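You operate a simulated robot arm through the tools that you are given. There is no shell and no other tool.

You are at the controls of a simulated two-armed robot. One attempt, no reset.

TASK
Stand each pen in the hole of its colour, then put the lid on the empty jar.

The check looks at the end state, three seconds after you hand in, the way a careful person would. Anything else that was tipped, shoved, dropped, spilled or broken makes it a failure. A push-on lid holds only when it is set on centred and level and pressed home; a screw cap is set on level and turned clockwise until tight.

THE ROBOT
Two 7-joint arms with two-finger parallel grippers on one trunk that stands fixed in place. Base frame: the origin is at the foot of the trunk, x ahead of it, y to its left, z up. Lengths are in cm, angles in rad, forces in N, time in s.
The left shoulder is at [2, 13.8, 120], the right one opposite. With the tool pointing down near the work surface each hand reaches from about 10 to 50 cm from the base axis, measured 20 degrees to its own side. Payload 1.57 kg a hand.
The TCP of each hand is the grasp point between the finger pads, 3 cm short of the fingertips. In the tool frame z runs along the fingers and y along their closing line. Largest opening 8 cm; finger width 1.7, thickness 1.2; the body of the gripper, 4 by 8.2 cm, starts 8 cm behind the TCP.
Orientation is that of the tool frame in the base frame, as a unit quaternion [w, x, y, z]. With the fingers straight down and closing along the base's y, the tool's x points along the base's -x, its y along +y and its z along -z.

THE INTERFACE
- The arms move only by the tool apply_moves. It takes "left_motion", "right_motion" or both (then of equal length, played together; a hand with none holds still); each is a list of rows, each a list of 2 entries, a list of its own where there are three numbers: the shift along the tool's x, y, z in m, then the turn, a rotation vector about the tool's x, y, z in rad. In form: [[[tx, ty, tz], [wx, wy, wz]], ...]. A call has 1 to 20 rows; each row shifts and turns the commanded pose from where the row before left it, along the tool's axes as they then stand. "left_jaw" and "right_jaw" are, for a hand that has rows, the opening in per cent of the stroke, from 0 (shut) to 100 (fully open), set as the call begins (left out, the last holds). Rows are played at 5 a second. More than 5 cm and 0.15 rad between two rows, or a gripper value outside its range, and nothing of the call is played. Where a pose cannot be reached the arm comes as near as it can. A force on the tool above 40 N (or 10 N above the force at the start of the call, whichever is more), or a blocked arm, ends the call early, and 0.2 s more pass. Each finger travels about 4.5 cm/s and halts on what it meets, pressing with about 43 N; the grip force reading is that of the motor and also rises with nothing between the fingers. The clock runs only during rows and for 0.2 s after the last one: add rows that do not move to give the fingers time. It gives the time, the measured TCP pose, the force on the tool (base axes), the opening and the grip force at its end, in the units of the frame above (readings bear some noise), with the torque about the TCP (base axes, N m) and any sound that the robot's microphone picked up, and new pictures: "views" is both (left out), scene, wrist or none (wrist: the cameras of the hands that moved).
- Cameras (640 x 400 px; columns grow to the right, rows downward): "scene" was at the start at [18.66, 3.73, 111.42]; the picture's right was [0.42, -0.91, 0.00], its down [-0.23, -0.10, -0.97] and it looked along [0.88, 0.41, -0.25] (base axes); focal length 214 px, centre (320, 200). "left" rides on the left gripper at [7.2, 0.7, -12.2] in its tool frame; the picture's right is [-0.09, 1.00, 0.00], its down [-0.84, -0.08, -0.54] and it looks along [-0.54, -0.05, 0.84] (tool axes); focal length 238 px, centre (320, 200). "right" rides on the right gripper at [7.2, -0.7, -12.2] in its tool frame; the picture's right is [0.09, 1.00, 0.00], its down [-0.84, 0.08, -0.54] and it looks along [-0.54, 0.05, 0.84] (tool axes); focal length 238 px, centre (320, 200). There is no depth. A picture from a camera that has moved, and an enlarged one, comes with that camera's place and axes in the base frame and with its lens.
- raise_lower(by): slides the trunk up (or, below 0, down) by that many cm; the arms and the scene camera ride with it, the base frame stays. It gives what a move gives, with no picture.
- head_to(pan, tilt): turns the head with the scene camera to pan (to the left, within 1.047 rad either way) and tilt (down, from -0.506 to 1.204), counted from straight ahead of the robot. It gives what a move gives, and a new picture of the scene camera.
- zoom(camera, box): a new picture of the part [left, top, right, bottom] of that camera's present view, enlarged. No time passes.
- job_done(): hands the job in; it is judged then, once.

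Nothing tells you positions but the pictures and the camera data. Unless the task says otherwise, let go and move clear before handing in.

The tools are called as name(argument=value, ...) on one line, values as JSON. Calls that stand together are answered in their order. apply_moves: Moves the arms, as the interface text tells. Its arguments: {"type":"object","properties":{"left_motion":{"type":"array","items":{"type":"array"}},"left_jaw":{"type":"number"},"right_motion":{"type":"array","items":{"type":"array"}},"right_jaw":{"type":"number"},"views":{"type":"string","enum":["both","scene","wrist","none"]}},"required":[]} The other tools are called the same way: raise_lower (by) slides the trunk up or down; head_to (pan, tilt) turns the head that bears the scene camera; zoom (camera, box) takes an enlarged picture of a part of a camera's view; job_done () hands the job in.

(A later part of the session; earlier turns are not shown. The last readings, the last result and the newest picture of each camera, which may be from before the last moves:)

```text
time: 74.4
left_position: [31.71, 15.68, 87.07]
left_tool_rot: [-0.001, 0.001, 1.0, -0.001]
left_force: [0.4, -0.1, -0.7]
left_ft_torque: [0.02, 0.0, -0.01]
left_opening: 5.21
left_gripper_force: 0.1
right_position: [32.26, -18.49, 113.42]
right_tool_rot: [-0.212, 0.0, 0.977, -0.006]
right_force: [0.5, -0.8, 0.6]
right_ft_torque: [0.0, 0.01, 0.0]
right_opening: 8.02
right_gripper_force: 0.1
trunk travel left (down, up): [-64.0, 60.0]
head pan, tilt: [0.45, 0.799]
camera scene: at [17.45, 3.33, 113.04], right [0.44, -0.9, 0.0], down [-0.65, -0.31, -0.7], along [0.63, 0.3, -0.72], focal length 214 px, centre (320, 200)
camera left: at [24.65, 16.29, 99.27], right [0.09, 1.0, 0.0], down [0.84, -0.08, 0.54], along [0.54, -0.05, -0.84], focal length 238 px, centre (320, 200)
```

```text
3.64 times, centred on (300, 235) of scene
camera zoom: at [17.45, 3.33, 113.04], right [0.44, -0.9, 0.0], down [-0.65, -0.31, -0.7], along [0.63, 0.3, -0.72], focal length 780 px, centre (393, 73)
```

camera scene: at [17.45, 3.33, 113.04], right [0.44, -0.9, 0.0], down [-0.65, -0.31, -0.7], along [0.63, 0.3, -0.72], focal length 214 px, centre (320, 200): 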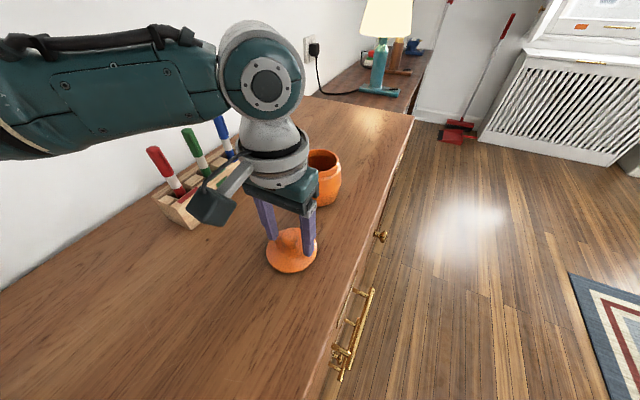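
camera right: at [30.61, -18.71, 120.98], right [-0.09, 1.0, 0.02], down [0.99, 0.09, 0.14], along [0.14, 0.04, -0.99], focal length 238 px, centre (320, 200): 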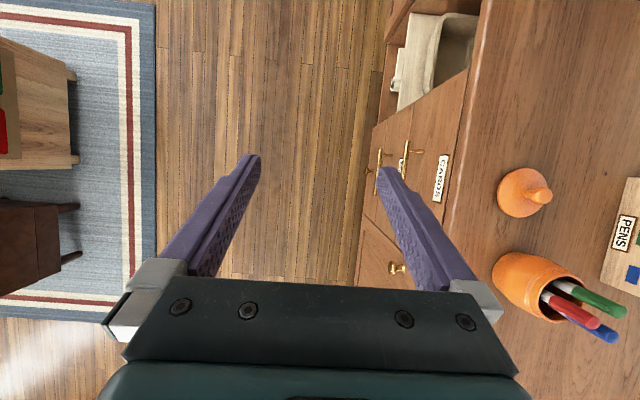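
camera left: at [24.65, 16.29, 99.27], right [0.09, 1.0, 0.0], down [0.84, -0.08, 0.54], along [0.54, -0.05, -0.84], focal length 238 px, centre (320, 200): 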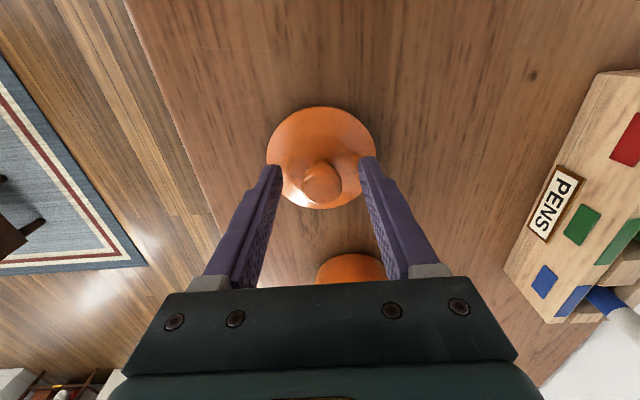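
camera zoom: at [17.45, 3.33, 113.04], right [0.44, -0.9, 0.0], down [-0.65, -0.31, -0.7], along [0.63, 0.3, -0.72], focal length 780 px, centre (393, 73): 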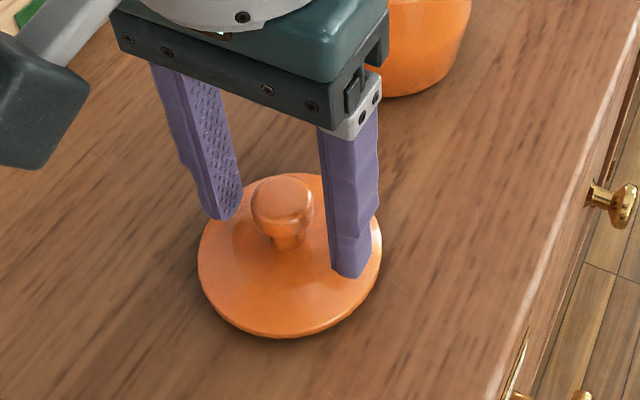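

The fingers straddle the knob evenly. First squeeze in y.

apply_moves(left_motion=[[[0, 0, 0], [0, 0, 0]], [[0, 0, 0], [0, 0, 0]], [[0, 0, 0], [0, 0, 0]], [[0, 0, 0], [0, 0, 0]], [[0, 0, 0], [0, 0, 0]]], left_jaw=0)

zoom(camera="left", box=[240, 100, 400, 220])

zoom(camera="scene", box=[230, 180, 370, 290])

```text
time: 75.6
left_position: [31.82, 15.59, 87.14]
left_tool_rot: [-0.001, 0.001, 1.0, 0.0]
left_force: [0.3, 0.6, -0.7]
left_ft_torque: [-0.01, 0.0, 0.02]
left_opening: 2.47
left_gripper_force: 36.9
right_position: [32.15, -18.63, 113.31]
right_tool_rot: [-0.211, 0.001, 0.978, -0.005]
right_force: [-0.1, -0.9, -1.2]
right_ft_torque: [-0.01, -0.05, 0.02]
right_opening: 7.98
right_gripper_force: 0.0
trunk travel left (down, up): [-64.0, 60.0]
head pan, tilt: [0.45, 0.799]
camera scene: at [17.45, 3.33, 113.03], right [0.44, -0.9, 0.0], down [-0.65, -0.31, -0.7], along [0.63, 0.3, -0.72], focal length 214 px, centre (320, 200)
camera left: at [24.64, 16.29, 99.27], right [0.09, 1.0, 0.0], down [0.84, -0.08, 0.54], along [0.54, -0.05, -0.84], focal length 238 px, centre (320, 200)
```

scene: 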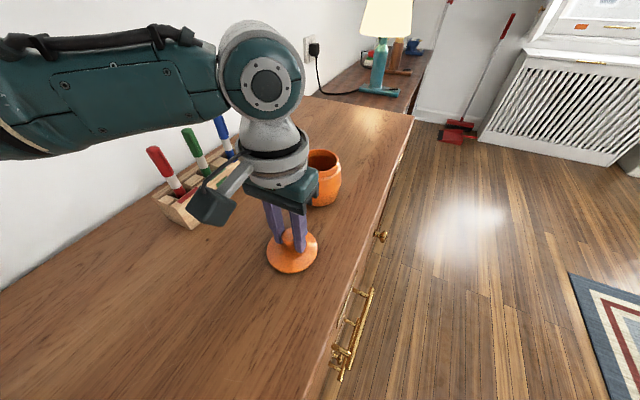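
left: 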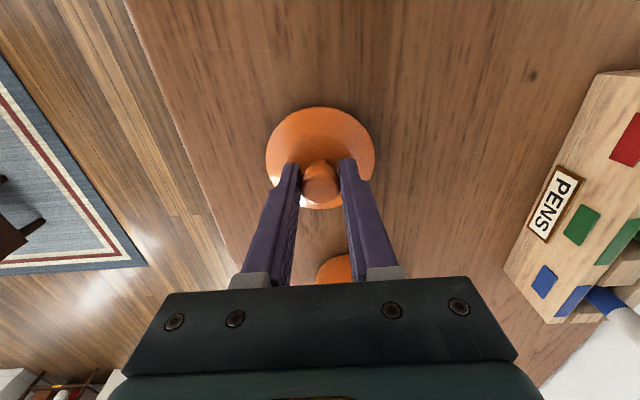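

```text
3.33 times, centred on (320, 160) of left
camera zoom: at [24.64, 16.29, 99.27], right [0.09, 1.0, 0.0], down [0.84, -0.08, 0.54], along [0.54, -0.05, -0.84], focal length 794 px, centre (320, 333)
```

zoom: 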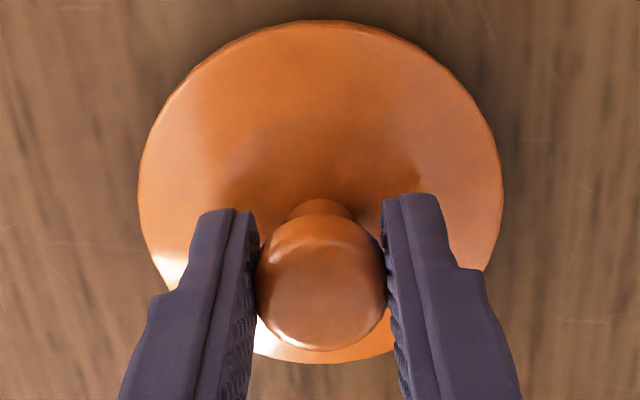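

```text
3.64 times, centred on (300, 235) of scene
camera zoom: at [17.45, 3.33, 113.03], right [0.44, -0.9, 0.0], down [-0.65, -0.31, -0.7], along [0.63, 0.3, -0.72], focal length 780 px, centre (393, 73)
```

zoom: 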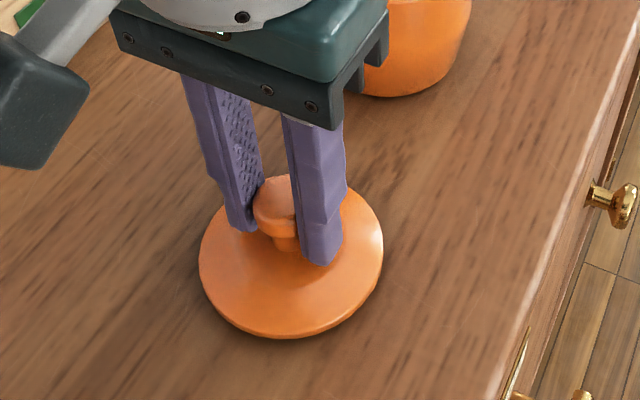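

The knob is centred in y now (diameter 2.47 cm). I'll open, rise, turn to yaw -90, and go take a matching column measurement of the jar's x before regripping the lid.

apply_moves(left_motion=[[[0, 0, 0], [0, 0, 0]], [[0, 0, 0], [0, 0, 0]], [[0, 0, 0], [0, 0, 0]], [[0, 0, -0.03], [0, 0, 0]], [[0, 0, -0.03], [0, 0, 0]], [[0, 0, -0.03], [0, 0, 0]], [[0, 0, -0.03], [0, 0, 0]], [[0, 0, 0], [0, 0, -0.1428]], [[0, 0, 0], [0, 0, -0.1428]], [[0, 0, 0], [0, 0, -0.1428]], [[0, 0, 0], [0, 0, -0.1428]], [[0, 0, 0], [0, 0, -0.1428]], [[0, 0, 0], [0, 0, -0.1428]], [[0, 0, 0], [0, 0, -0.1428]], [[0, 0, 0], [0, 0, -0.1428]], [[0, 0, 0], [0, 0, -0.1428]], [[0, 0, 0], [0, 0, -0.1428]], [[0, 0, 0], [0, 0, -0.1428]], [[0, 0, 0], [0, 0, 0]]], left_jaw=65)

apply_moves(left_motion=[[[0.0125, -0.0359, -0.0175], [0, 0, 0]], [[0.0125, -0.0359, -0.0175], [0, 0, 0]], [[0.0125, -0.0359, -0.0175], [0, 0, 0]], [[0.0125, -0.0359, -0.0175], [0, 0, 0]], [[0, 0, 0], [0, 0, 0]], [[0, 0, 0], [0, 0, 0]]])

zoom(camera="left", box=[240, 120, 400, 240])

zoom(camera="scene", box=[230, 130, 370, 290])

```text
time: 79.6
left_position: [31.73, 15.53, 99.2]
left_tool_rot: [0.001, 0.707, -0.707, -0.001]
left_force: [0.1, 0.5, 0.7]
left_ft_torque: [0.02, 0.03, 0.01]
left_opening: 5.2
left_gripper_force: 0.1
right_position: [32.22, -18.57, 113.44]
right_tool_rot: [-0.212, 0.001, 0.977, -0.004]
right_force: [1.1, 1.0, 0.1]
right_ft_torque: [-0.02, -0.03, -0.05]
right_opening: 8.01
right_gripper_force: 0.0
trunk travel left (down, up): [-64.0, 60.0]
head pan, tilt: [0.45, 0.799]
camera scene: at [17.45, 3.33, 113.04], right [0.44, -0.9, 0.0], down [-0.65, -0.31, -0.7], along [0.63, 0.3, -0.72], focal length 214 px, centre (320, 200)
camera left: at [31.2, 8.3, 111.23], right [-1.0, 0.09, 0.0], down [0.08, 0.84, 0.54], along [0.05, 0.54, -0.84], focal length 238 px, centre (320, 200)
```

scene: 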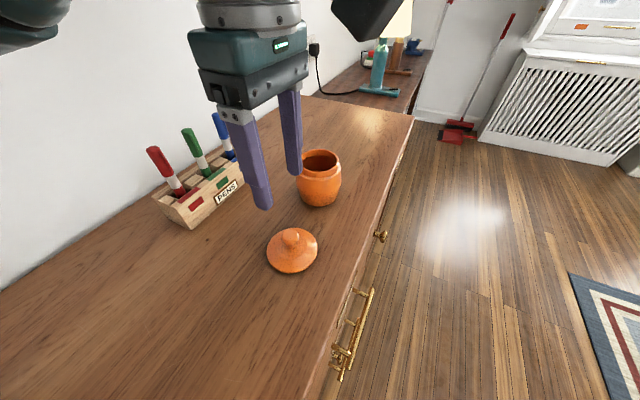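
left: 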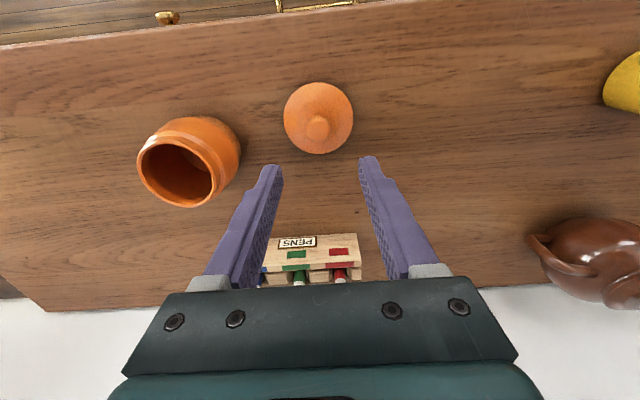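

```text
time: 81.0
left_position: [46.47, 10.42, 106.52]
left_tool_rot: [0.0, -0.706, 0.708, 0.001]
left_force: [0.6, 0.4, 0.0]
left_ft_torque: [0.03, 0.02, -0.02]
left_opening: 5.22
left_gripper_force: 0.1
right_position: [32.14, -18.69, 113.3]
right_tool_rot: [-0.211, 0.0, 0.977, -0.005]
right_force: [-0.5, 0.0, -0.1]
right_ft_torque: [0.01, 0.0, 0.05]
right_opening: 7.99
right_gripper_force: 0.1
trunk travel left (down, up): [-64.0, 60.0]
head pan, tilt: [0.45, 0.799]
camera scene: at [17.44, 3.33, 113.04], right [0.44, -0.9, 0.0], down [-0.65, -0.31, -0.7], along [0.63, 0.3, -0.72], focal length 214 px, centre (320, 200)
camera left: at [45.77, 3.3, 118.6], right [-1.0, 0.1, 0.0], down [0.08, 0.84, 0.54], along [0.05, 0.54, -0.84], focal length 238 px, centre (320, 200)
```

scene: 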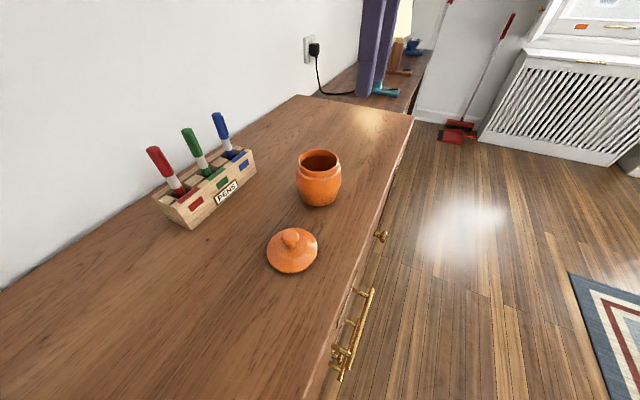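
left: 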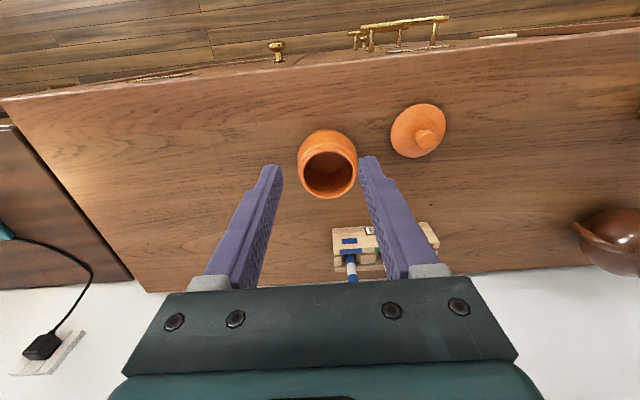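

```text
3.33 times, centred on (320, 180) of left
camera zoom: at [45.77, 3.3, 118.6], right [-1.0, 0.1, 0.0], down [0.08, 0.84, 0.54], along [0.05, 0.54, -0.84], focal length 794 px, centre (320, 267)
```

zoom: 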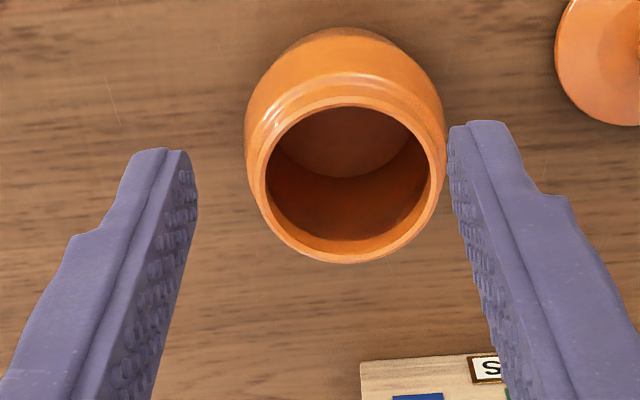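

```text
2.50 times, centred on (300, 210) of scene
camera zoom: at [17.44, 3.33, 113.04], right [0.44, -0.9, 0.0], down [-0.65, -0.31, -0.7], along [0.63, 0.3, -0.72], focal length 536 px, centre (370, 175)
```

zoom: 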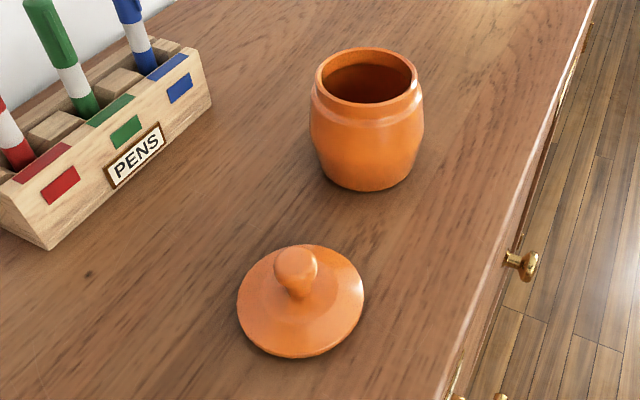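

zoom(camera="left", box=[290, 125, 366, 205])

```text
5.00 times, centred on (328, 165) of left
camera zoom: at [45.77, 3.3, 118.6], right [-1.0, 0.1, 0.0], down [0.08, 0.84, 0.54], along [0.05, 0.54, -0.84], focal length 1192 px, centre (280, 375)
```

zoom: 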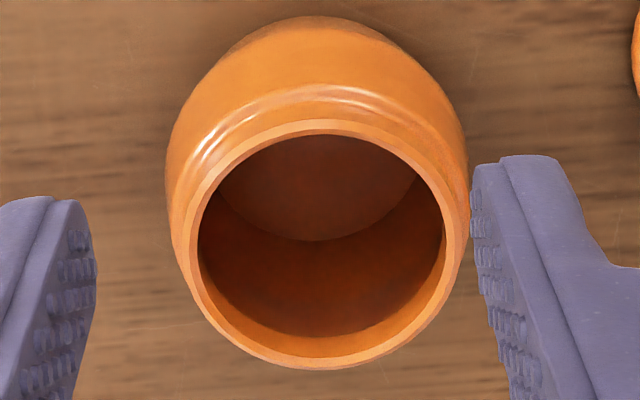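

The jar centre is (46.0, 17.7) using camera columns at both yaws. I'll return over the lid at yaw -90 for the final grip along x.

apply_moves(left_motion=[[[-0.0129, 0.036, 0.0188], [0, 0, 0]], [[-0.0129, 0.036, 0.0188], [0, 0, 0]], [[-0.0129, 0.036, 0.0188], [0, 0, 0]], [[-0.0129, 0.036, 0.0188], [0, 0, 0]], [[0, 0, 0], [0, 0, 0]], [[0, 0, 0], [0, 0, 0]]], views="wrist")

zoom(camera="left", box=[240, 80, 400, 200])

```text
time: 82.4
left_position: [31.98, 15.67, 98.85]
left_tool_rot: [0.0, -0.707, 0.707, 0.001]
left_force: [-0.2, 0.4, 0.2]
left_ft_torque: [-0.01, 0.0, 0.0]
left_opening: 5.24
left_gripper_force: 0.0
right_position: [32.15, -18.59, 113.38]
right_tool_rot: [-0.212, 0.001, 0.977, -0.005]
right_force: [-0.3, -0.4, 0.1]
right_ft_torque: [0.0, 0.01, 0.01]
right_opening: 7.97
right_gripper_force: 0.1
trunk travel left (down, up): [-64.0, 60.0]
head pan, tilt: [0.45, 0.799]
camera left: at [31.39, 8.53, 110.98], right [-1.0, 0.09, 0.0], down [0.08, 0.84, 0.54], along [0.05, 0.54, -0.84], focal length 238 px, centre (320, 200)
```

left: 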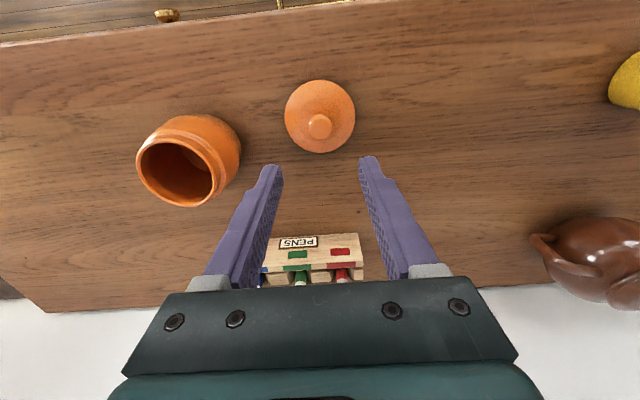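

```text
3.33 times, centred on (320, 140) of left
camera zoom: at [31.39, 8.53, 110.98], right [-1.0, 0.09, 0.0], down [0.08, 0.84, 0.54], along [0.05, 0.54, -0.84], focal length 794 px, centre (320, 400)
```

zoom: 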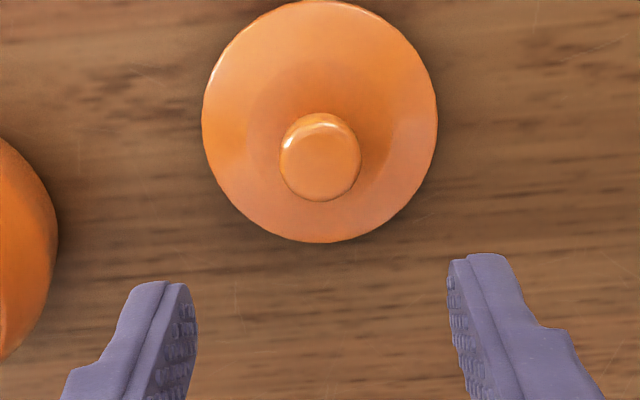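

Aligned over the knob. Descending and gripping it.

apply_moves(left_motion=[[[0, 0, 0.03], [0, 0, 0]], [[0, 0, 0.03], [0, 0, 0]], [[0, 0, 0.025], [0, 0, 0]], [[0, 0, 0.02], [0, 0, 0]], [[0, 0, 0.013], [0, 0, 0]], [[0, 0, 0], [0, 0, 0]]], views="wrist")

zoom(camera="left", box=[240, 100, 400, 220])

```text
time: 83.8
left_position: [31.8, 15.64, 86.97]
left_tool_rot: [0.0, -0.707, 0.707, 0.0]
left_force: [-0.6, 0.0, 0.1]
left_ft_torque: [0.03, -0.03, -0.01]
left_opening: 5.19
left_gripper_force: 0.1
right_position: [32.2, -18.48, 113.36]
right_tool_rot: [-0.212, 0.001, 0.977, -0.005]
right_force: [0.2, 0.5, 0.0]
right_ft_torque: [-0.02, 0.02, 0.0]
right_opening: 8.01
right_gripper_force: 0.1
trunk travel left (down, up): [-64.0, 60.0]
head pan, tilt: [0.45, 0.799]
camera left: at [31.21, 8.46, 99.01], right [-1.0, 0.09, 0.0], down [0.08, 0.84, 0.54], along [0.05, 0.54, -0.84], focal length 238 px, centre (320, 200)
```

left: 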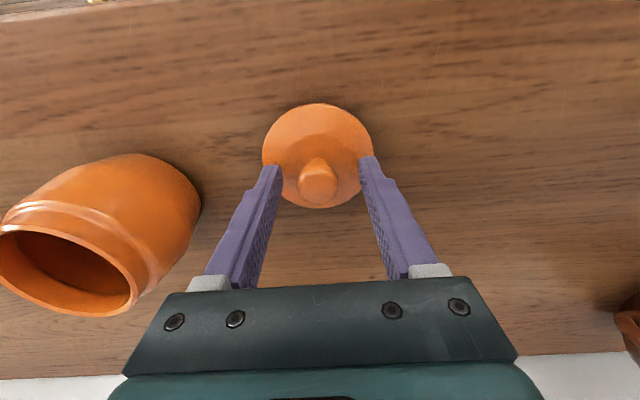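

```text
3.33 times, centred on (320, 160) of left
camera zoom: at [31.21, 8.46, 99.01], right [-1.0, 0.09, 0.0], down [0.08, 0.84, 0.54], along [0.05, 0.54, -0.84], focal length 794 px, centre (320, 333)
```

zoom: 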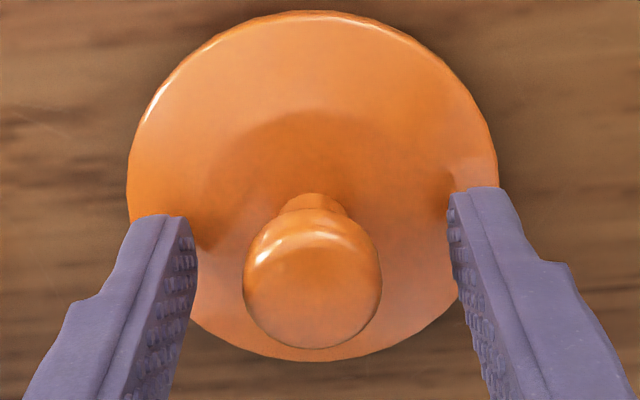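

apply_moves(left_motion=[[[0, -0.0016, 0], [0, 0, 0]], [[0, 0, 0], [0, 0, 0]]], views="none")

apply_moves(left_motion=[[[0, 0, 0], [0, 0, 0]], [[0, 0, 0], [0, 0, 0]], [[0, 0, 0], [0, 0, 0]], [[0, 0, 0], [0, 0, 0]], [[0, 0, 0], [0, 0, 0]]], left_jaw=0)

zoom(camera="left", box=[240, 100, 400, 220])

zoom(camera="scene", box=[230, 180, 370, 290])

```text
time: 84.4
left_position: [32.04, 15.68, 87.03]
left_tool_rot: [0.0, -0.706, 0.708, 0.0]
left_force: [-0.1, -0.7, -0.4]
left_ft_torque: [0.04, 0.01, 0.0]
left_opening: 5.18
left_gripper_force: 0.1
right_position: [32.25, -18.62, 113.39]
right_tool_rot: [-0.211, 0.001, 0.977, -0.005]
right_force: [-0.2, 0.2, -0.4]
right_ft_torque: [0.02, -0.02, 0.0]
right_opening: 8.03
right_gripper_force: 0.1
trunk travel left (down, up): [-64.0, 60.0]
head pan, tilt: [0.45, 0.799]
```

```text
time: 85.6
left_position: [32.16, 15.7, 86.89]
left_tool_rot: [0.0, -0.707, 0.707, 0.0]
left_force: [0.2, 0.7, -0.2]
left_ft_torque: [0.02, 0.01, -0.03]
left_opening: 2.38
left_gripper_force: 36.0
right_position: [32.24, -18.58, 113.34]
right_tool_rot: [-0.211, 0.001, 0.978, -0.004]
right_force: [-0.9, 0.6, -0.6]
right_ft_torque: [0.02, -0.02, 0.0]
right_opening: 8.01
right_gripper_force: 0.1
trunk travel left (down, up): [-64.0, 60.0]
head pan, tilt: [0.45, 0.799]
camera scene: at [17.44, 3.33, 113.03], right [0.44, -0.9, 0.0], down [-0.65, -0.31, -0.7], along [0.63, 0.3, -0.72], focal length 214 px, centre (320, 200)
camera left: at [31.36, 8.48, 99.07], right [-1.0, 0.09, 0.0], down [0.08, 0.84, 0.54], along [0.05, 0.54, -0.84], focal length 238 px, centre (320, 200)
```

scene: 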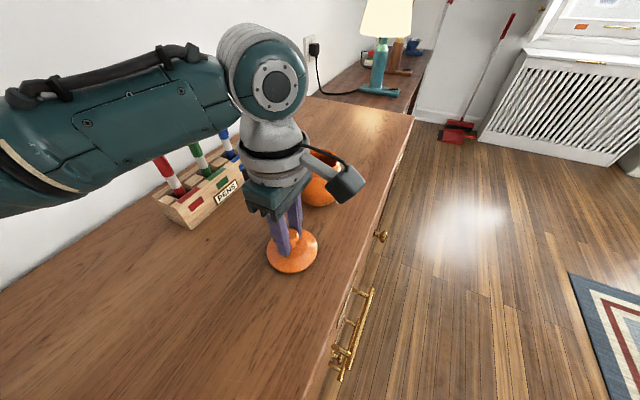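
left: 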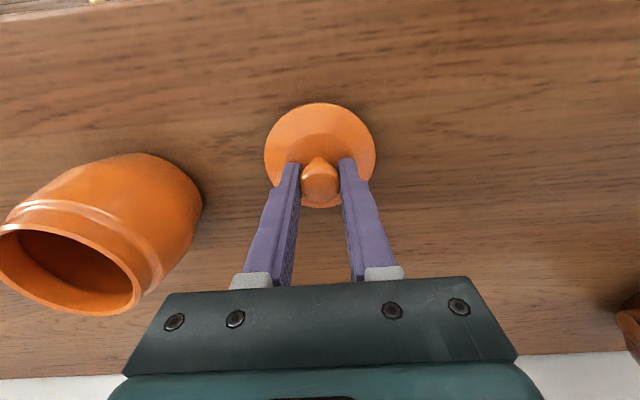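

```text
3.33 times, centred on (320, 160) of left
camera zoom: at [31.36, 8.48, 99.07], right [-1.0, 0.09, 0.0], down [0.08, 0.84, 0.54], along [0.05, 0.54, -0.84], focal length 794 px, centre (320, 333)
```

zoom: 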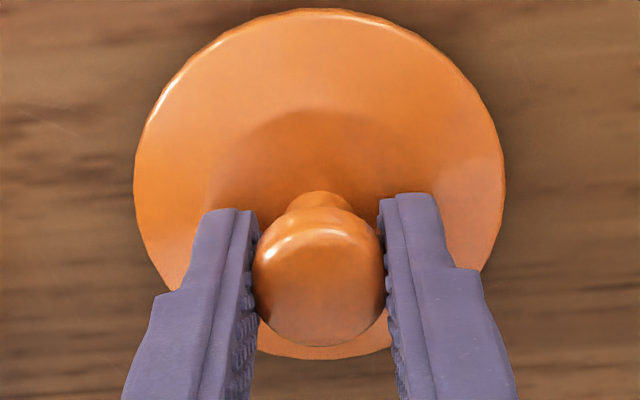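

```text
3.64 times, centred on (300, 235) of scene
camera zoom: at [17.44, 3.33, 113.03], right [0.44, -0.9, 0.0], down [-0.65, -0.31, -0.7], along [0.63, 0.3, -0.72], focal length 780 px, centre (393, 73)
```

zoom: 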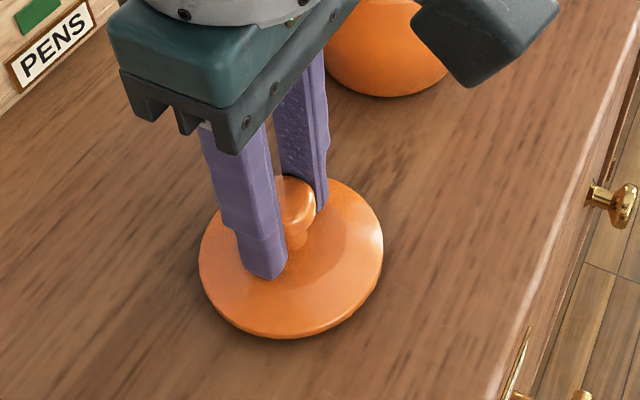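

The lid is gripped at the knob. Lifting it straight up 12 cm and checking that it hangs level.

apply_moves(left_motion=[[[0, 0, -0.01], [0, 0, 0]], [[0, 0, -0.02], [0, 0, 0]], [[0, 0, -0.03], [0, 0, 0]], [[0, 0, -0.03], [0, 0, 0]], [[0, 0, -0.03], [0, 0, 0]], [[0, 0, 0], [0, 0, 0]], [[0, 0, 0], [0, 0, 0]]])

zoom(camera="left", box=[240, 100, 400, 220])

zoom(camera="scene", box=[200, 80, 360, 250])

```text
time: 87.2
left_position: [31.95, 15.71, 98.7]
left_tool_rot: [0.0, -0.706, 0.708, 0.0]
left_force: [0.1, -0.5, -0.5]
left_ft_torque: [-0.03, 0.0, -0.02]
left_opening: 2.35
left_gripper_force: 36.3
right_position: [32.15, -18.65, 113.3]
right_tool_rot: [-0.211, 0.0, 0.977, -0.005]
right_force: [0.8, -0.9, -0.4]
right_ft_torque: [0.0, 0.0, 0.01]
right_opening: 8.01
right_gripper_force: 0.0
trunk travel left (down, up): [-64.0, 60.0]
head pan, tilt: [0.45, 0.799]
camera scene: at [17.44, 3.33, 113.03], right [0.44, -0.9, 0.0], down [-0.65, -0.31, -0.7], along [0.63, 0.3, -0.72], focal length 214 px, centre (320, 200)
camera left: at [31.28, 8.6, 110.91], right [-1.0, 0.09, 0.0], down [0.08, 0.84, 0.54], along [0.05, 0.54, -0.84], focal length 238 px, centre (320, 200)
```

scene: 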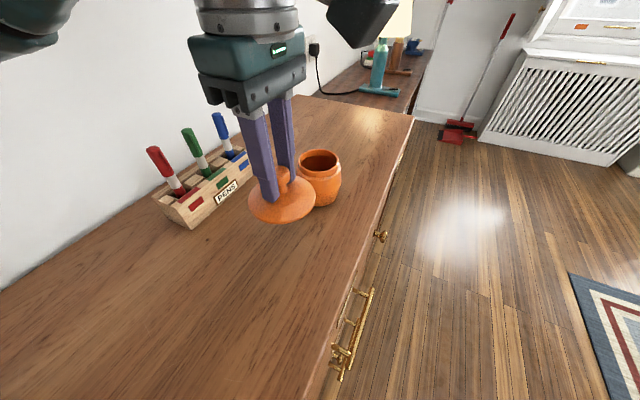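
left: 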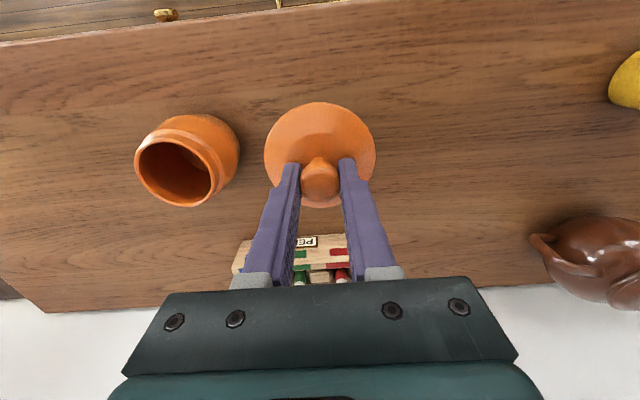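

```text
3.33 times, centred on (320, 160) of left
camera zoom: at [31.28, 8.6, 110.91], right [-1.0, 0.09, 0.0], down [0.08, 0.84, 0.54], along [0.05, 0.54, -0.84], focal length 794 px, centre (320, 333)
```

zoom: 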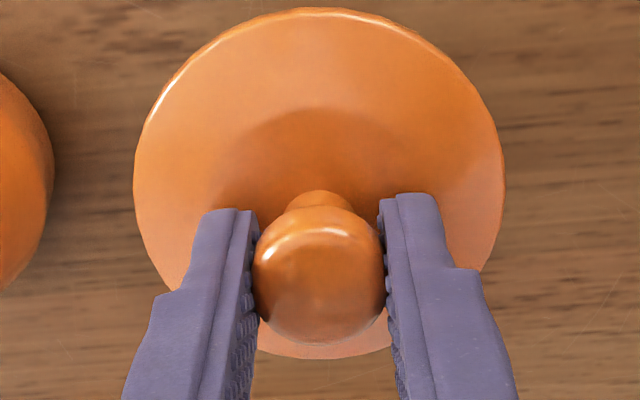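

```text
2.35 times, centred on (280, 165) of scene
camera zoom: at [17.44, 3.33, 113.03], right [0.44, -0.9, 0.0], down [-0.65, -0.31, -0.7], along [0.63, 0.3, -0.72], focal length 505 px, centre (414, 282)
```

zoom: 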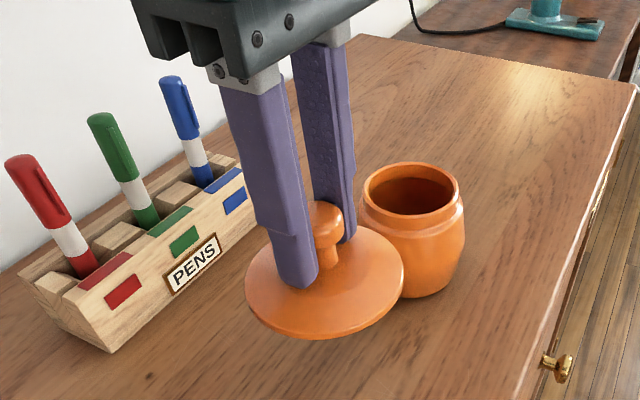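

The lid hangs level, unchanged relative to the hand. Moving it over the jar with about 3.5 cm of clearance.

apply_moves(left_motion=[[[-0.0049, -0.035, 0], [0, 0, 0]], [[-0.0049, -0.035, 0], [0, 0, 0]], [[-0.0049, -0.035, 0], [0, 0, 0]], [[-0.0049, -0.035, 0], [0, 0, 0]], [[0, 0, 0], [0, 0, 0]], [[0, 0, 0], [0, 0, 0]], [[0, 0, 0], [0, 0, 0]]])

zoom(camera="left", box=[240, 80, 400, 220])

zoom(camera="scene", box=[260, 80, 380, 220])

```text
time: 88.8
left_position: [46.14, 17.5, 98.89]
left_tool_rot: [-0.001, -0.706, 0.708, 0.0]
left_force: [0.4, -0.1, -0.5]
left_ft_torque: [-0.01, 0.01, 0.0]
left_opening: 2.37
left_gripper_force: 35.9
right_position: [32.15, -18.52, 113.3]
right_tool_rot: [-0.211, 0.001, 0.977, -0.005]
right_force: [0.4, -0.1, 0.2]
right_ft_torque: [0.02, 0.0, -0.08]
right_opening: 8.01
right_gripper_force: 0.1
trunk travel left (down, up): [-64.0, 60.0]
head pan, tilt: [0.45, 0.799]
camera scene: at [17.44, 3.33, 113.03], right [0.44, -0.9, 0.0], down [-0.65, -0.31, -0.7], along [0.63, 0.3, -0.72], focal length 214 px, centre (320, 200)
camera left: at [45.39, 10.34, 110.96], right [-1.0, 0.09, 0.0], down [0.08, 0.84, 0.54], along [0.05, 0.54, -0.84], focal length 238 px, centre (320, 200)
```

scene: 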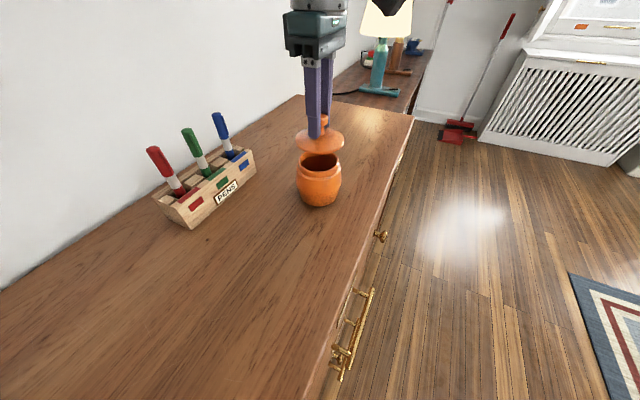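
left: 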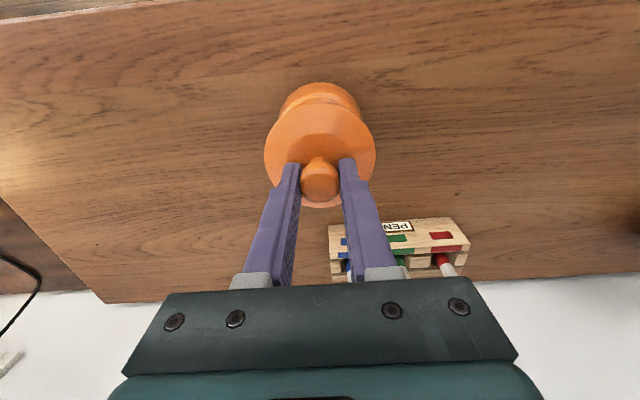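

```text
2.86 times, centred on (320, 150) of left
camera zoom: at [45.39, 10.34, 110.96], right [-1.0, 0.09, 0.0], down [0.08, 0.84, 0.54], along [0.05, 0.54, -0.84], focal length 681 px, centre (320, 343)
```

zoom: 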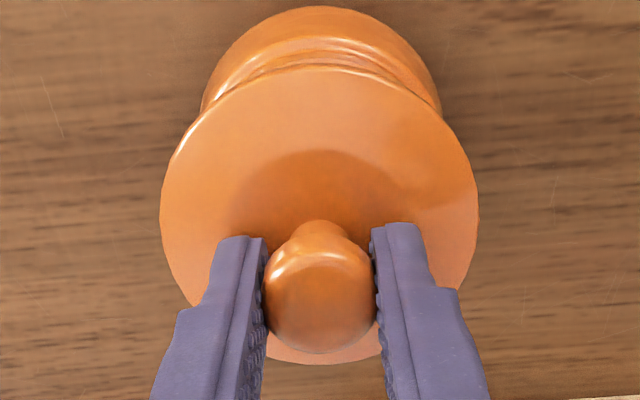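

```text
2.86 times, centred on (320, 150) of scene
camera zoom: at [17.44, 3.33, 113.03], right [0.44, -0.9, 0.0], down [-0.65, -0.31, -0.7], along [0.63, 0.3, -0.72], focal length 613 px, centre (320, 343)
```

zoom: 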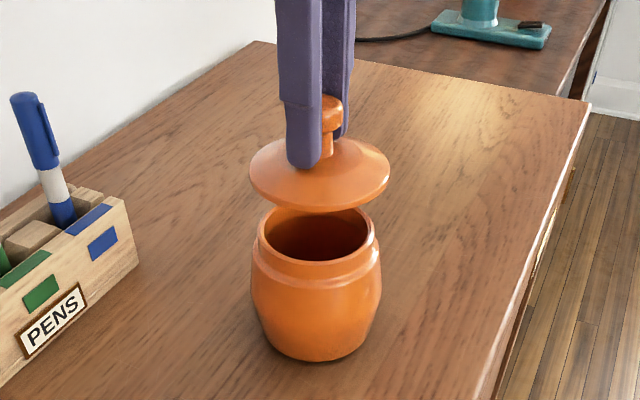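

Wrist and scene views both say x is aligned and y needs about +0.2 cm. I'll apply that and lower to about 1 cm above the rim.

apply_moves(left_motion=[[[-0.0021, 0, 0.005], [0, 0, 0]], [[0, 0, 0.01], [0, 0, 0]], [[0, 0, 0.01], [0, 0, 0]], [[0, 0, 0], [0, 0, 0]], [[0, 0, 0], [0, 0, 0]]])

zoom(camera="left", box=[240, 80, 400, 220])

zoom(camera="scene", box=[280, 110, 360, 210])

```text
time: 90.0
left_position: [46.09, 17.76, 96.15]
left_tool_rot: [-0.001, -0.707, 0.708, 0.001]
left_force: [0.3, -0.5, -0.8]
left_ft_torque: [0.04, 0.01, 0.0]
left_opening: 2.39
left_gripper_force: 35.6
right_position: [32.1, -18.38, 113.32]
right_tool_rot: [-0.212, 0.0, 0.977, -0.005]
right_force: [-0.3, -0.9, -0.4]
right_ft_torque: [0.01, 0.01, -0.02]
right_opening: 8.0
right_gripper_force: 0.1
trunk travel left (down, up): [-64.0, 60.0]
head pan, tilt: [0.45, 0.799]
camera scene: at [17.44, 3.33, 113.03], right [0.44, -0.9, 0.0], down [-0.65, -0.31, -0.7], along [0.63, 0.3, -0.72], focal length 214 px, centre (320, 200)
camera left: at [45.41, 10.62, 108.29], right [-1.0, 0.09, 0.0], down [0.08, 0.84, 0.54], along [0.05, 0.54, -0.84], focal length 238 px, centre (320, 200)
```

scene: 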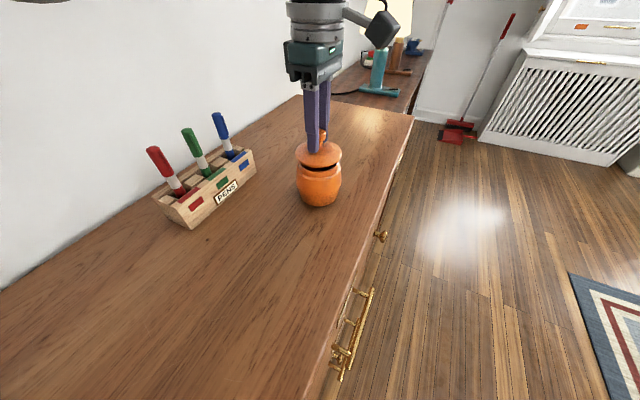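
left: 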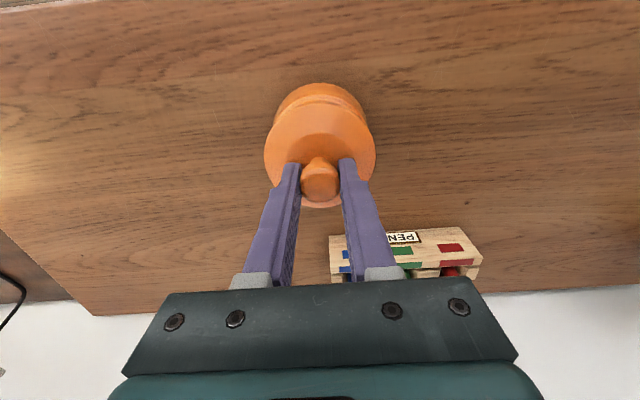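

```text
2.86 times, centred on (320, 150) of left
camera zoom: at [45.41, 10.62, 108.29], right [-1.0, 0.09, 0.0], down [0.08, 0.84, 0.54], along [0.05, 0.54, -0.84], focal length 681 px, centre (320, 343)
```

zoom: 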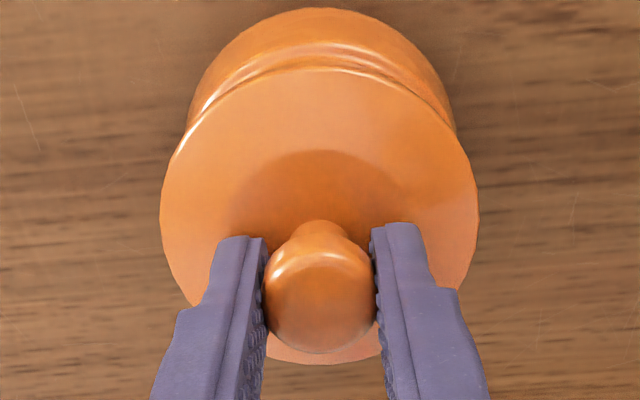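

```text
4.00 times, centred on (320, 160) of scene
camera zoom: at [17.44, 3.33, 113.03], right [0.44, -0.9, 0.0], down [-0.65, -0.31, -0.7], along [0.63, 0.3, -0.72], focal length 858 px, centre (320, 360)
```

zoom: 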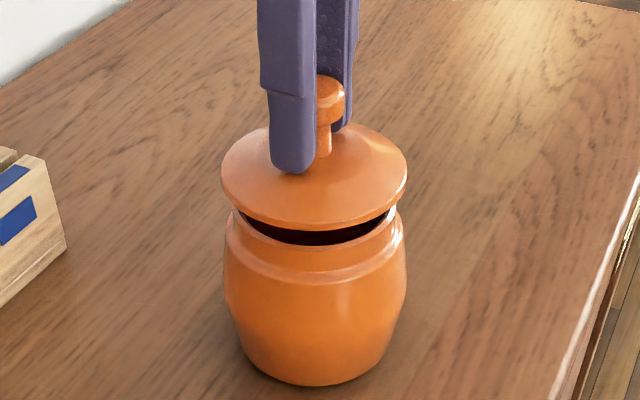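

Residual error is about 0.06 cm in y and 0.04 cm in x. I'll trim that and lower until the lid meets the rim.

apply_moves(left_motion=[[[0.0006, 0.0004, 0.002], [0, 0, 0]], [[0, 0, 0.002], [0, 0, 0]], [[0, 0, 0.002], [0, 0, 0]], [[0, 0, 0], [0, 0, 0]], [[0, 0, 0], [0, 0, 0]]])

zoom(camera="scene", box=[280, 110, 360, 210])

```text
time: 91.2
left_position: [45.93, 17.85, 95.64]
left_tool_rot: [-0.001, -0.707, 0.707, 0.0]
left_force: [0.5, 0.5, -1.2]
left_ft_torque: [-0.01, -0.02, -0.01]
left_opening: 2.36
left_gripper_force: 35.8
right_position: [32.19, -18.47, 113.36]
right_tool_rot: [-0.211, 0.0, 0.978, -0.006]
right_force: [0.8, -0.7, 0.7]
right_ft_torque: [-0.01, -0.01, -0.03]
right_opening: 7.99
right_gripper_force: 0.1
trunk travel left (down, up): [-64.0, 60.0]
head pan, tilt: [0.45, 0.799]
camera scene: at [17.44, 3.33, 113.03], right [0.44, -0.9, 0.0], down [-0.65, -0.31, -0.7], along [0.63, 0.3, -0.72], focal length 214 px, centre (320, 200)
camera left: at [45.3, 10.59, 107.75], right [-1.0, 0.09, 0.0], down [0.08, 0.84, 0.54], along [0.05, 0.54, -0.84], focal length 238 px, centre (320, 200)
```

scene: 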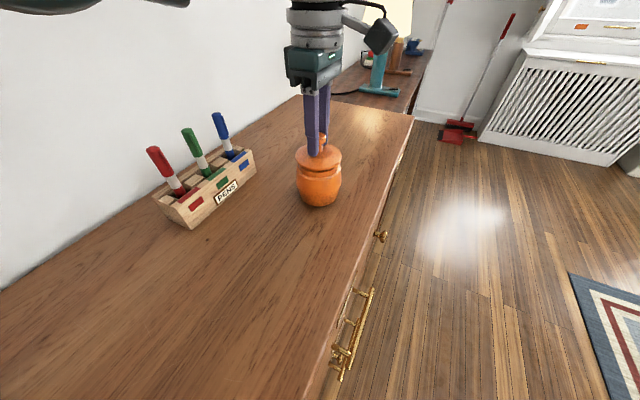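
left: 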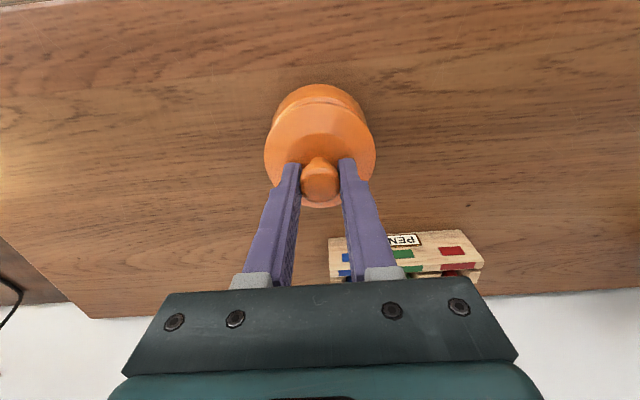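

```text
4.00 times, centred on (320, 160) of scene
camera zoom: at [17.44, 3.33, 113.03], right [0.44, -0.9, 0.0], down [-0.65, -0.31, -0.7], along [0.63, 0.3, -0.72], focal length 858 px, centre (320, 360)
```

zoom: 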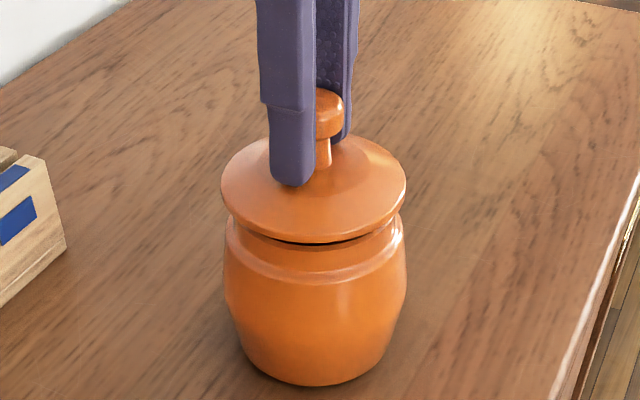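

apply_moves(left_motion=[[[0.0004, -0.0007, 0.001], [0, 0, 0]], [[0, 0, 0.001], [0, 0, 0]], [[0, 0, 0], [0, 0, 0]], [[0, 0, 0], [0, 0, 0]]])

zoom(camera="scene", box=[280, 110, 360, 210])

zoom(camera="left", box=[240, 80, 400, 220])

```text
time: 92.2
left_position: [46.05, 17.84, 95.53]
left_tool_rot: [0.0, -0.707, 0.708, 0.001]
left_force: [0.0, 0.1, -0.8]
left_ft_torque: [-0.01, 0.01, 0.04]
left_opening: 2.38
left_gripper_force: 36.2
right_position: [32.26, -18.58, 113.46]
right_tool_rot: [-0.211, 0.001, 0.977, -0.005]
right_force: [0.3, 0.0, 0.2]
right_ft_torque: [0.0, -0.07, 0.0]
right_opening: 8.0
right_gripper_force: 0.2
trunk travel left (down, up): [-64.0, 60.0]
head pan, tilt: [0.45, 0.799]
camera scene: at [17.44, 3.33, 113.03], right [0.44, -0.9, 0.0], down [-0.65, -0.31, -0.7], along [0.63, 0.3, -0.72], focal length 214 px, centre (320, 200)
camera left: at [45.36, 10.56, 107.59], right [-1.0, 0.09, 0.0], down [0.08, 0.84, 0.54], along [0.05, 0.54, -0.84], focal length 238 px, centre (320, 200)
```

scene: 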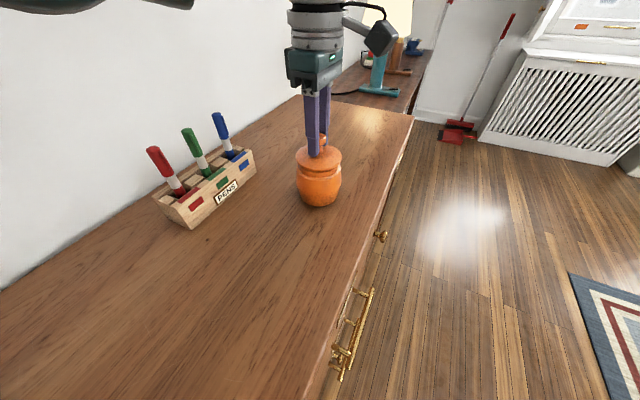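
left: 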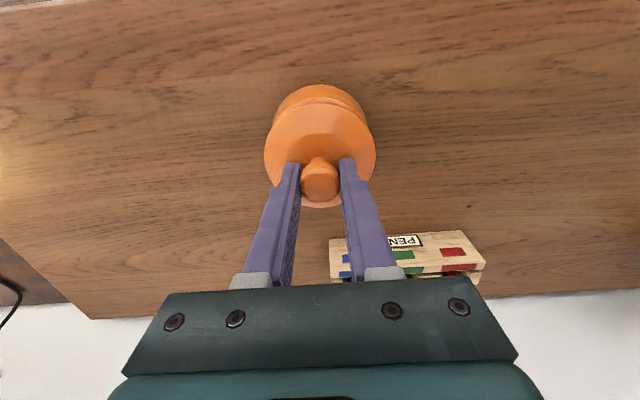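

```text
4.00 times, centred on (320, 160) of scene
camera zoom: at [17.44, 3.33, 113.03], right [0.44, -0.9, 0.0], down [-0.65, -0.31, -0.7], along [0.63, 0.3, -0.72], focal length 858 px, centre (320, 360)
```

zoom: 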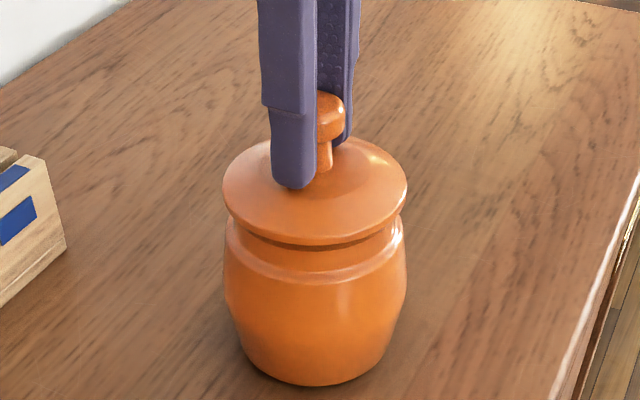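

```text
2.86 times, centred on (320, 150) of left
camera zoom: at [45.36, 10.56, 107.59], right [-1.0, 0.09, 0.0], down [0.08, 0.84, 0.54], along [0.05, 0.54, -0.84], focal length 681 px, centre (320, 343)
```

zoom: 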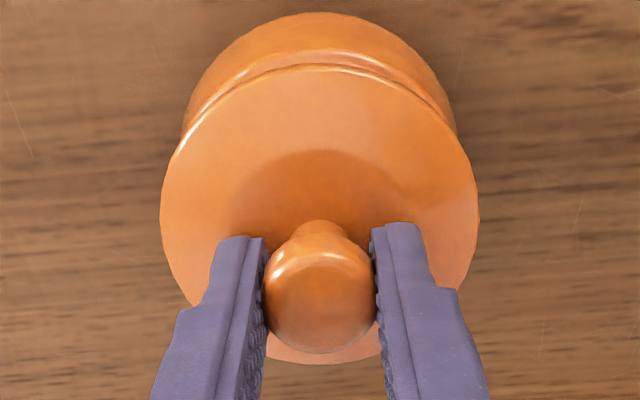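

Lid and jar are concentric in both views. Lowering in small steps and watching the force.

apply_moves(left_motion=[[[0, 0, 0.001], [0, 0, 0]], [[0, 0, 0.001], [0, 0, 0]], [[0, 0, 0.001], [0, 0, 0]], [[0, 0, 0], [0, 0, 0]]])

zoom(camera="scene", box=[280, 110, 360, 210])

```text
time: 93.2
left_position: [46.04, 17.72, 95.21]
left_tool_rot: [0.0, -0.706, 0.708, 0.0]
left_force: [0.8, 0.0, -1.4]
left_ft_torque: [0.0, -0.01, -0.03]
left_opening: 2.38
left_gripper_force: 35.8
right_position: [32.18, -18.58, 113.36]
right_tool_rot: [-0.211, 0.001, 0.977, -0.005]
right_force: [-1.0, 0.0, 0.0]
right_ft_torque: [-0.01, -0.01, 0.0]
right_opening: 7.99
right_gripper_force: 0.0
trunk travel left (down, up): [-64.0, 60.0]
head pan, tilt: [0.45, 0.799]
camera scene: at [17.44, 3.33, 113.03], right [0.44, -0.9, 0.0], down [-0.65, -0.31, -0.7], along [0.63, 0.3, -0.72], focal length 214 px, centre (320, 200)
camera left: at [45.34, 10.55, 107.33], right [-1.0, 0.09, 0.0], down [0.08, 0.84, 0.54], along [0.05, 0.54, -0.84], focal length 238 px, centre (320, 200)
```

scene: 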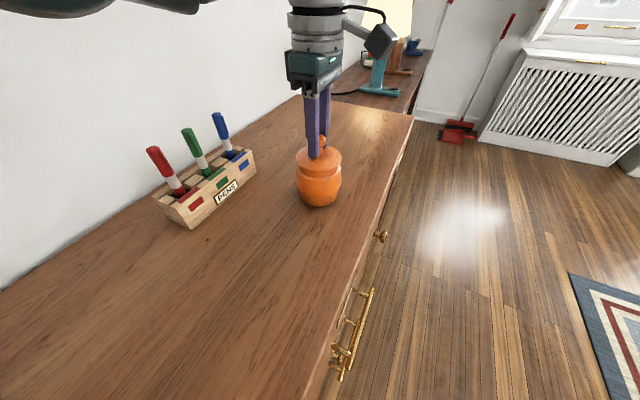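
left: 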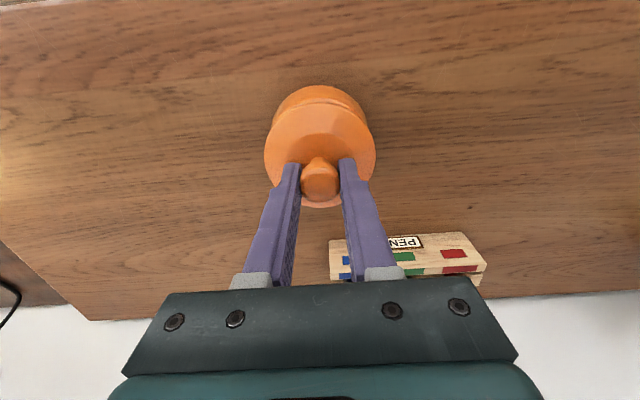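

```text
4.00 times, centred on (320, 160) of scene
camera zoom: at [17.44, 3.33, 113.03], right [0.44, -0.9, 0.0], down [-0.65, -0.31, -0.7], along [0.63, 0.3, -0.72], focal length 858 px, centre (320, 360)
```

zoom: 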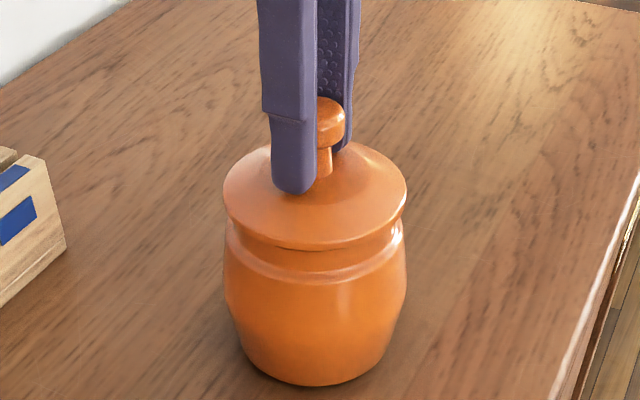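

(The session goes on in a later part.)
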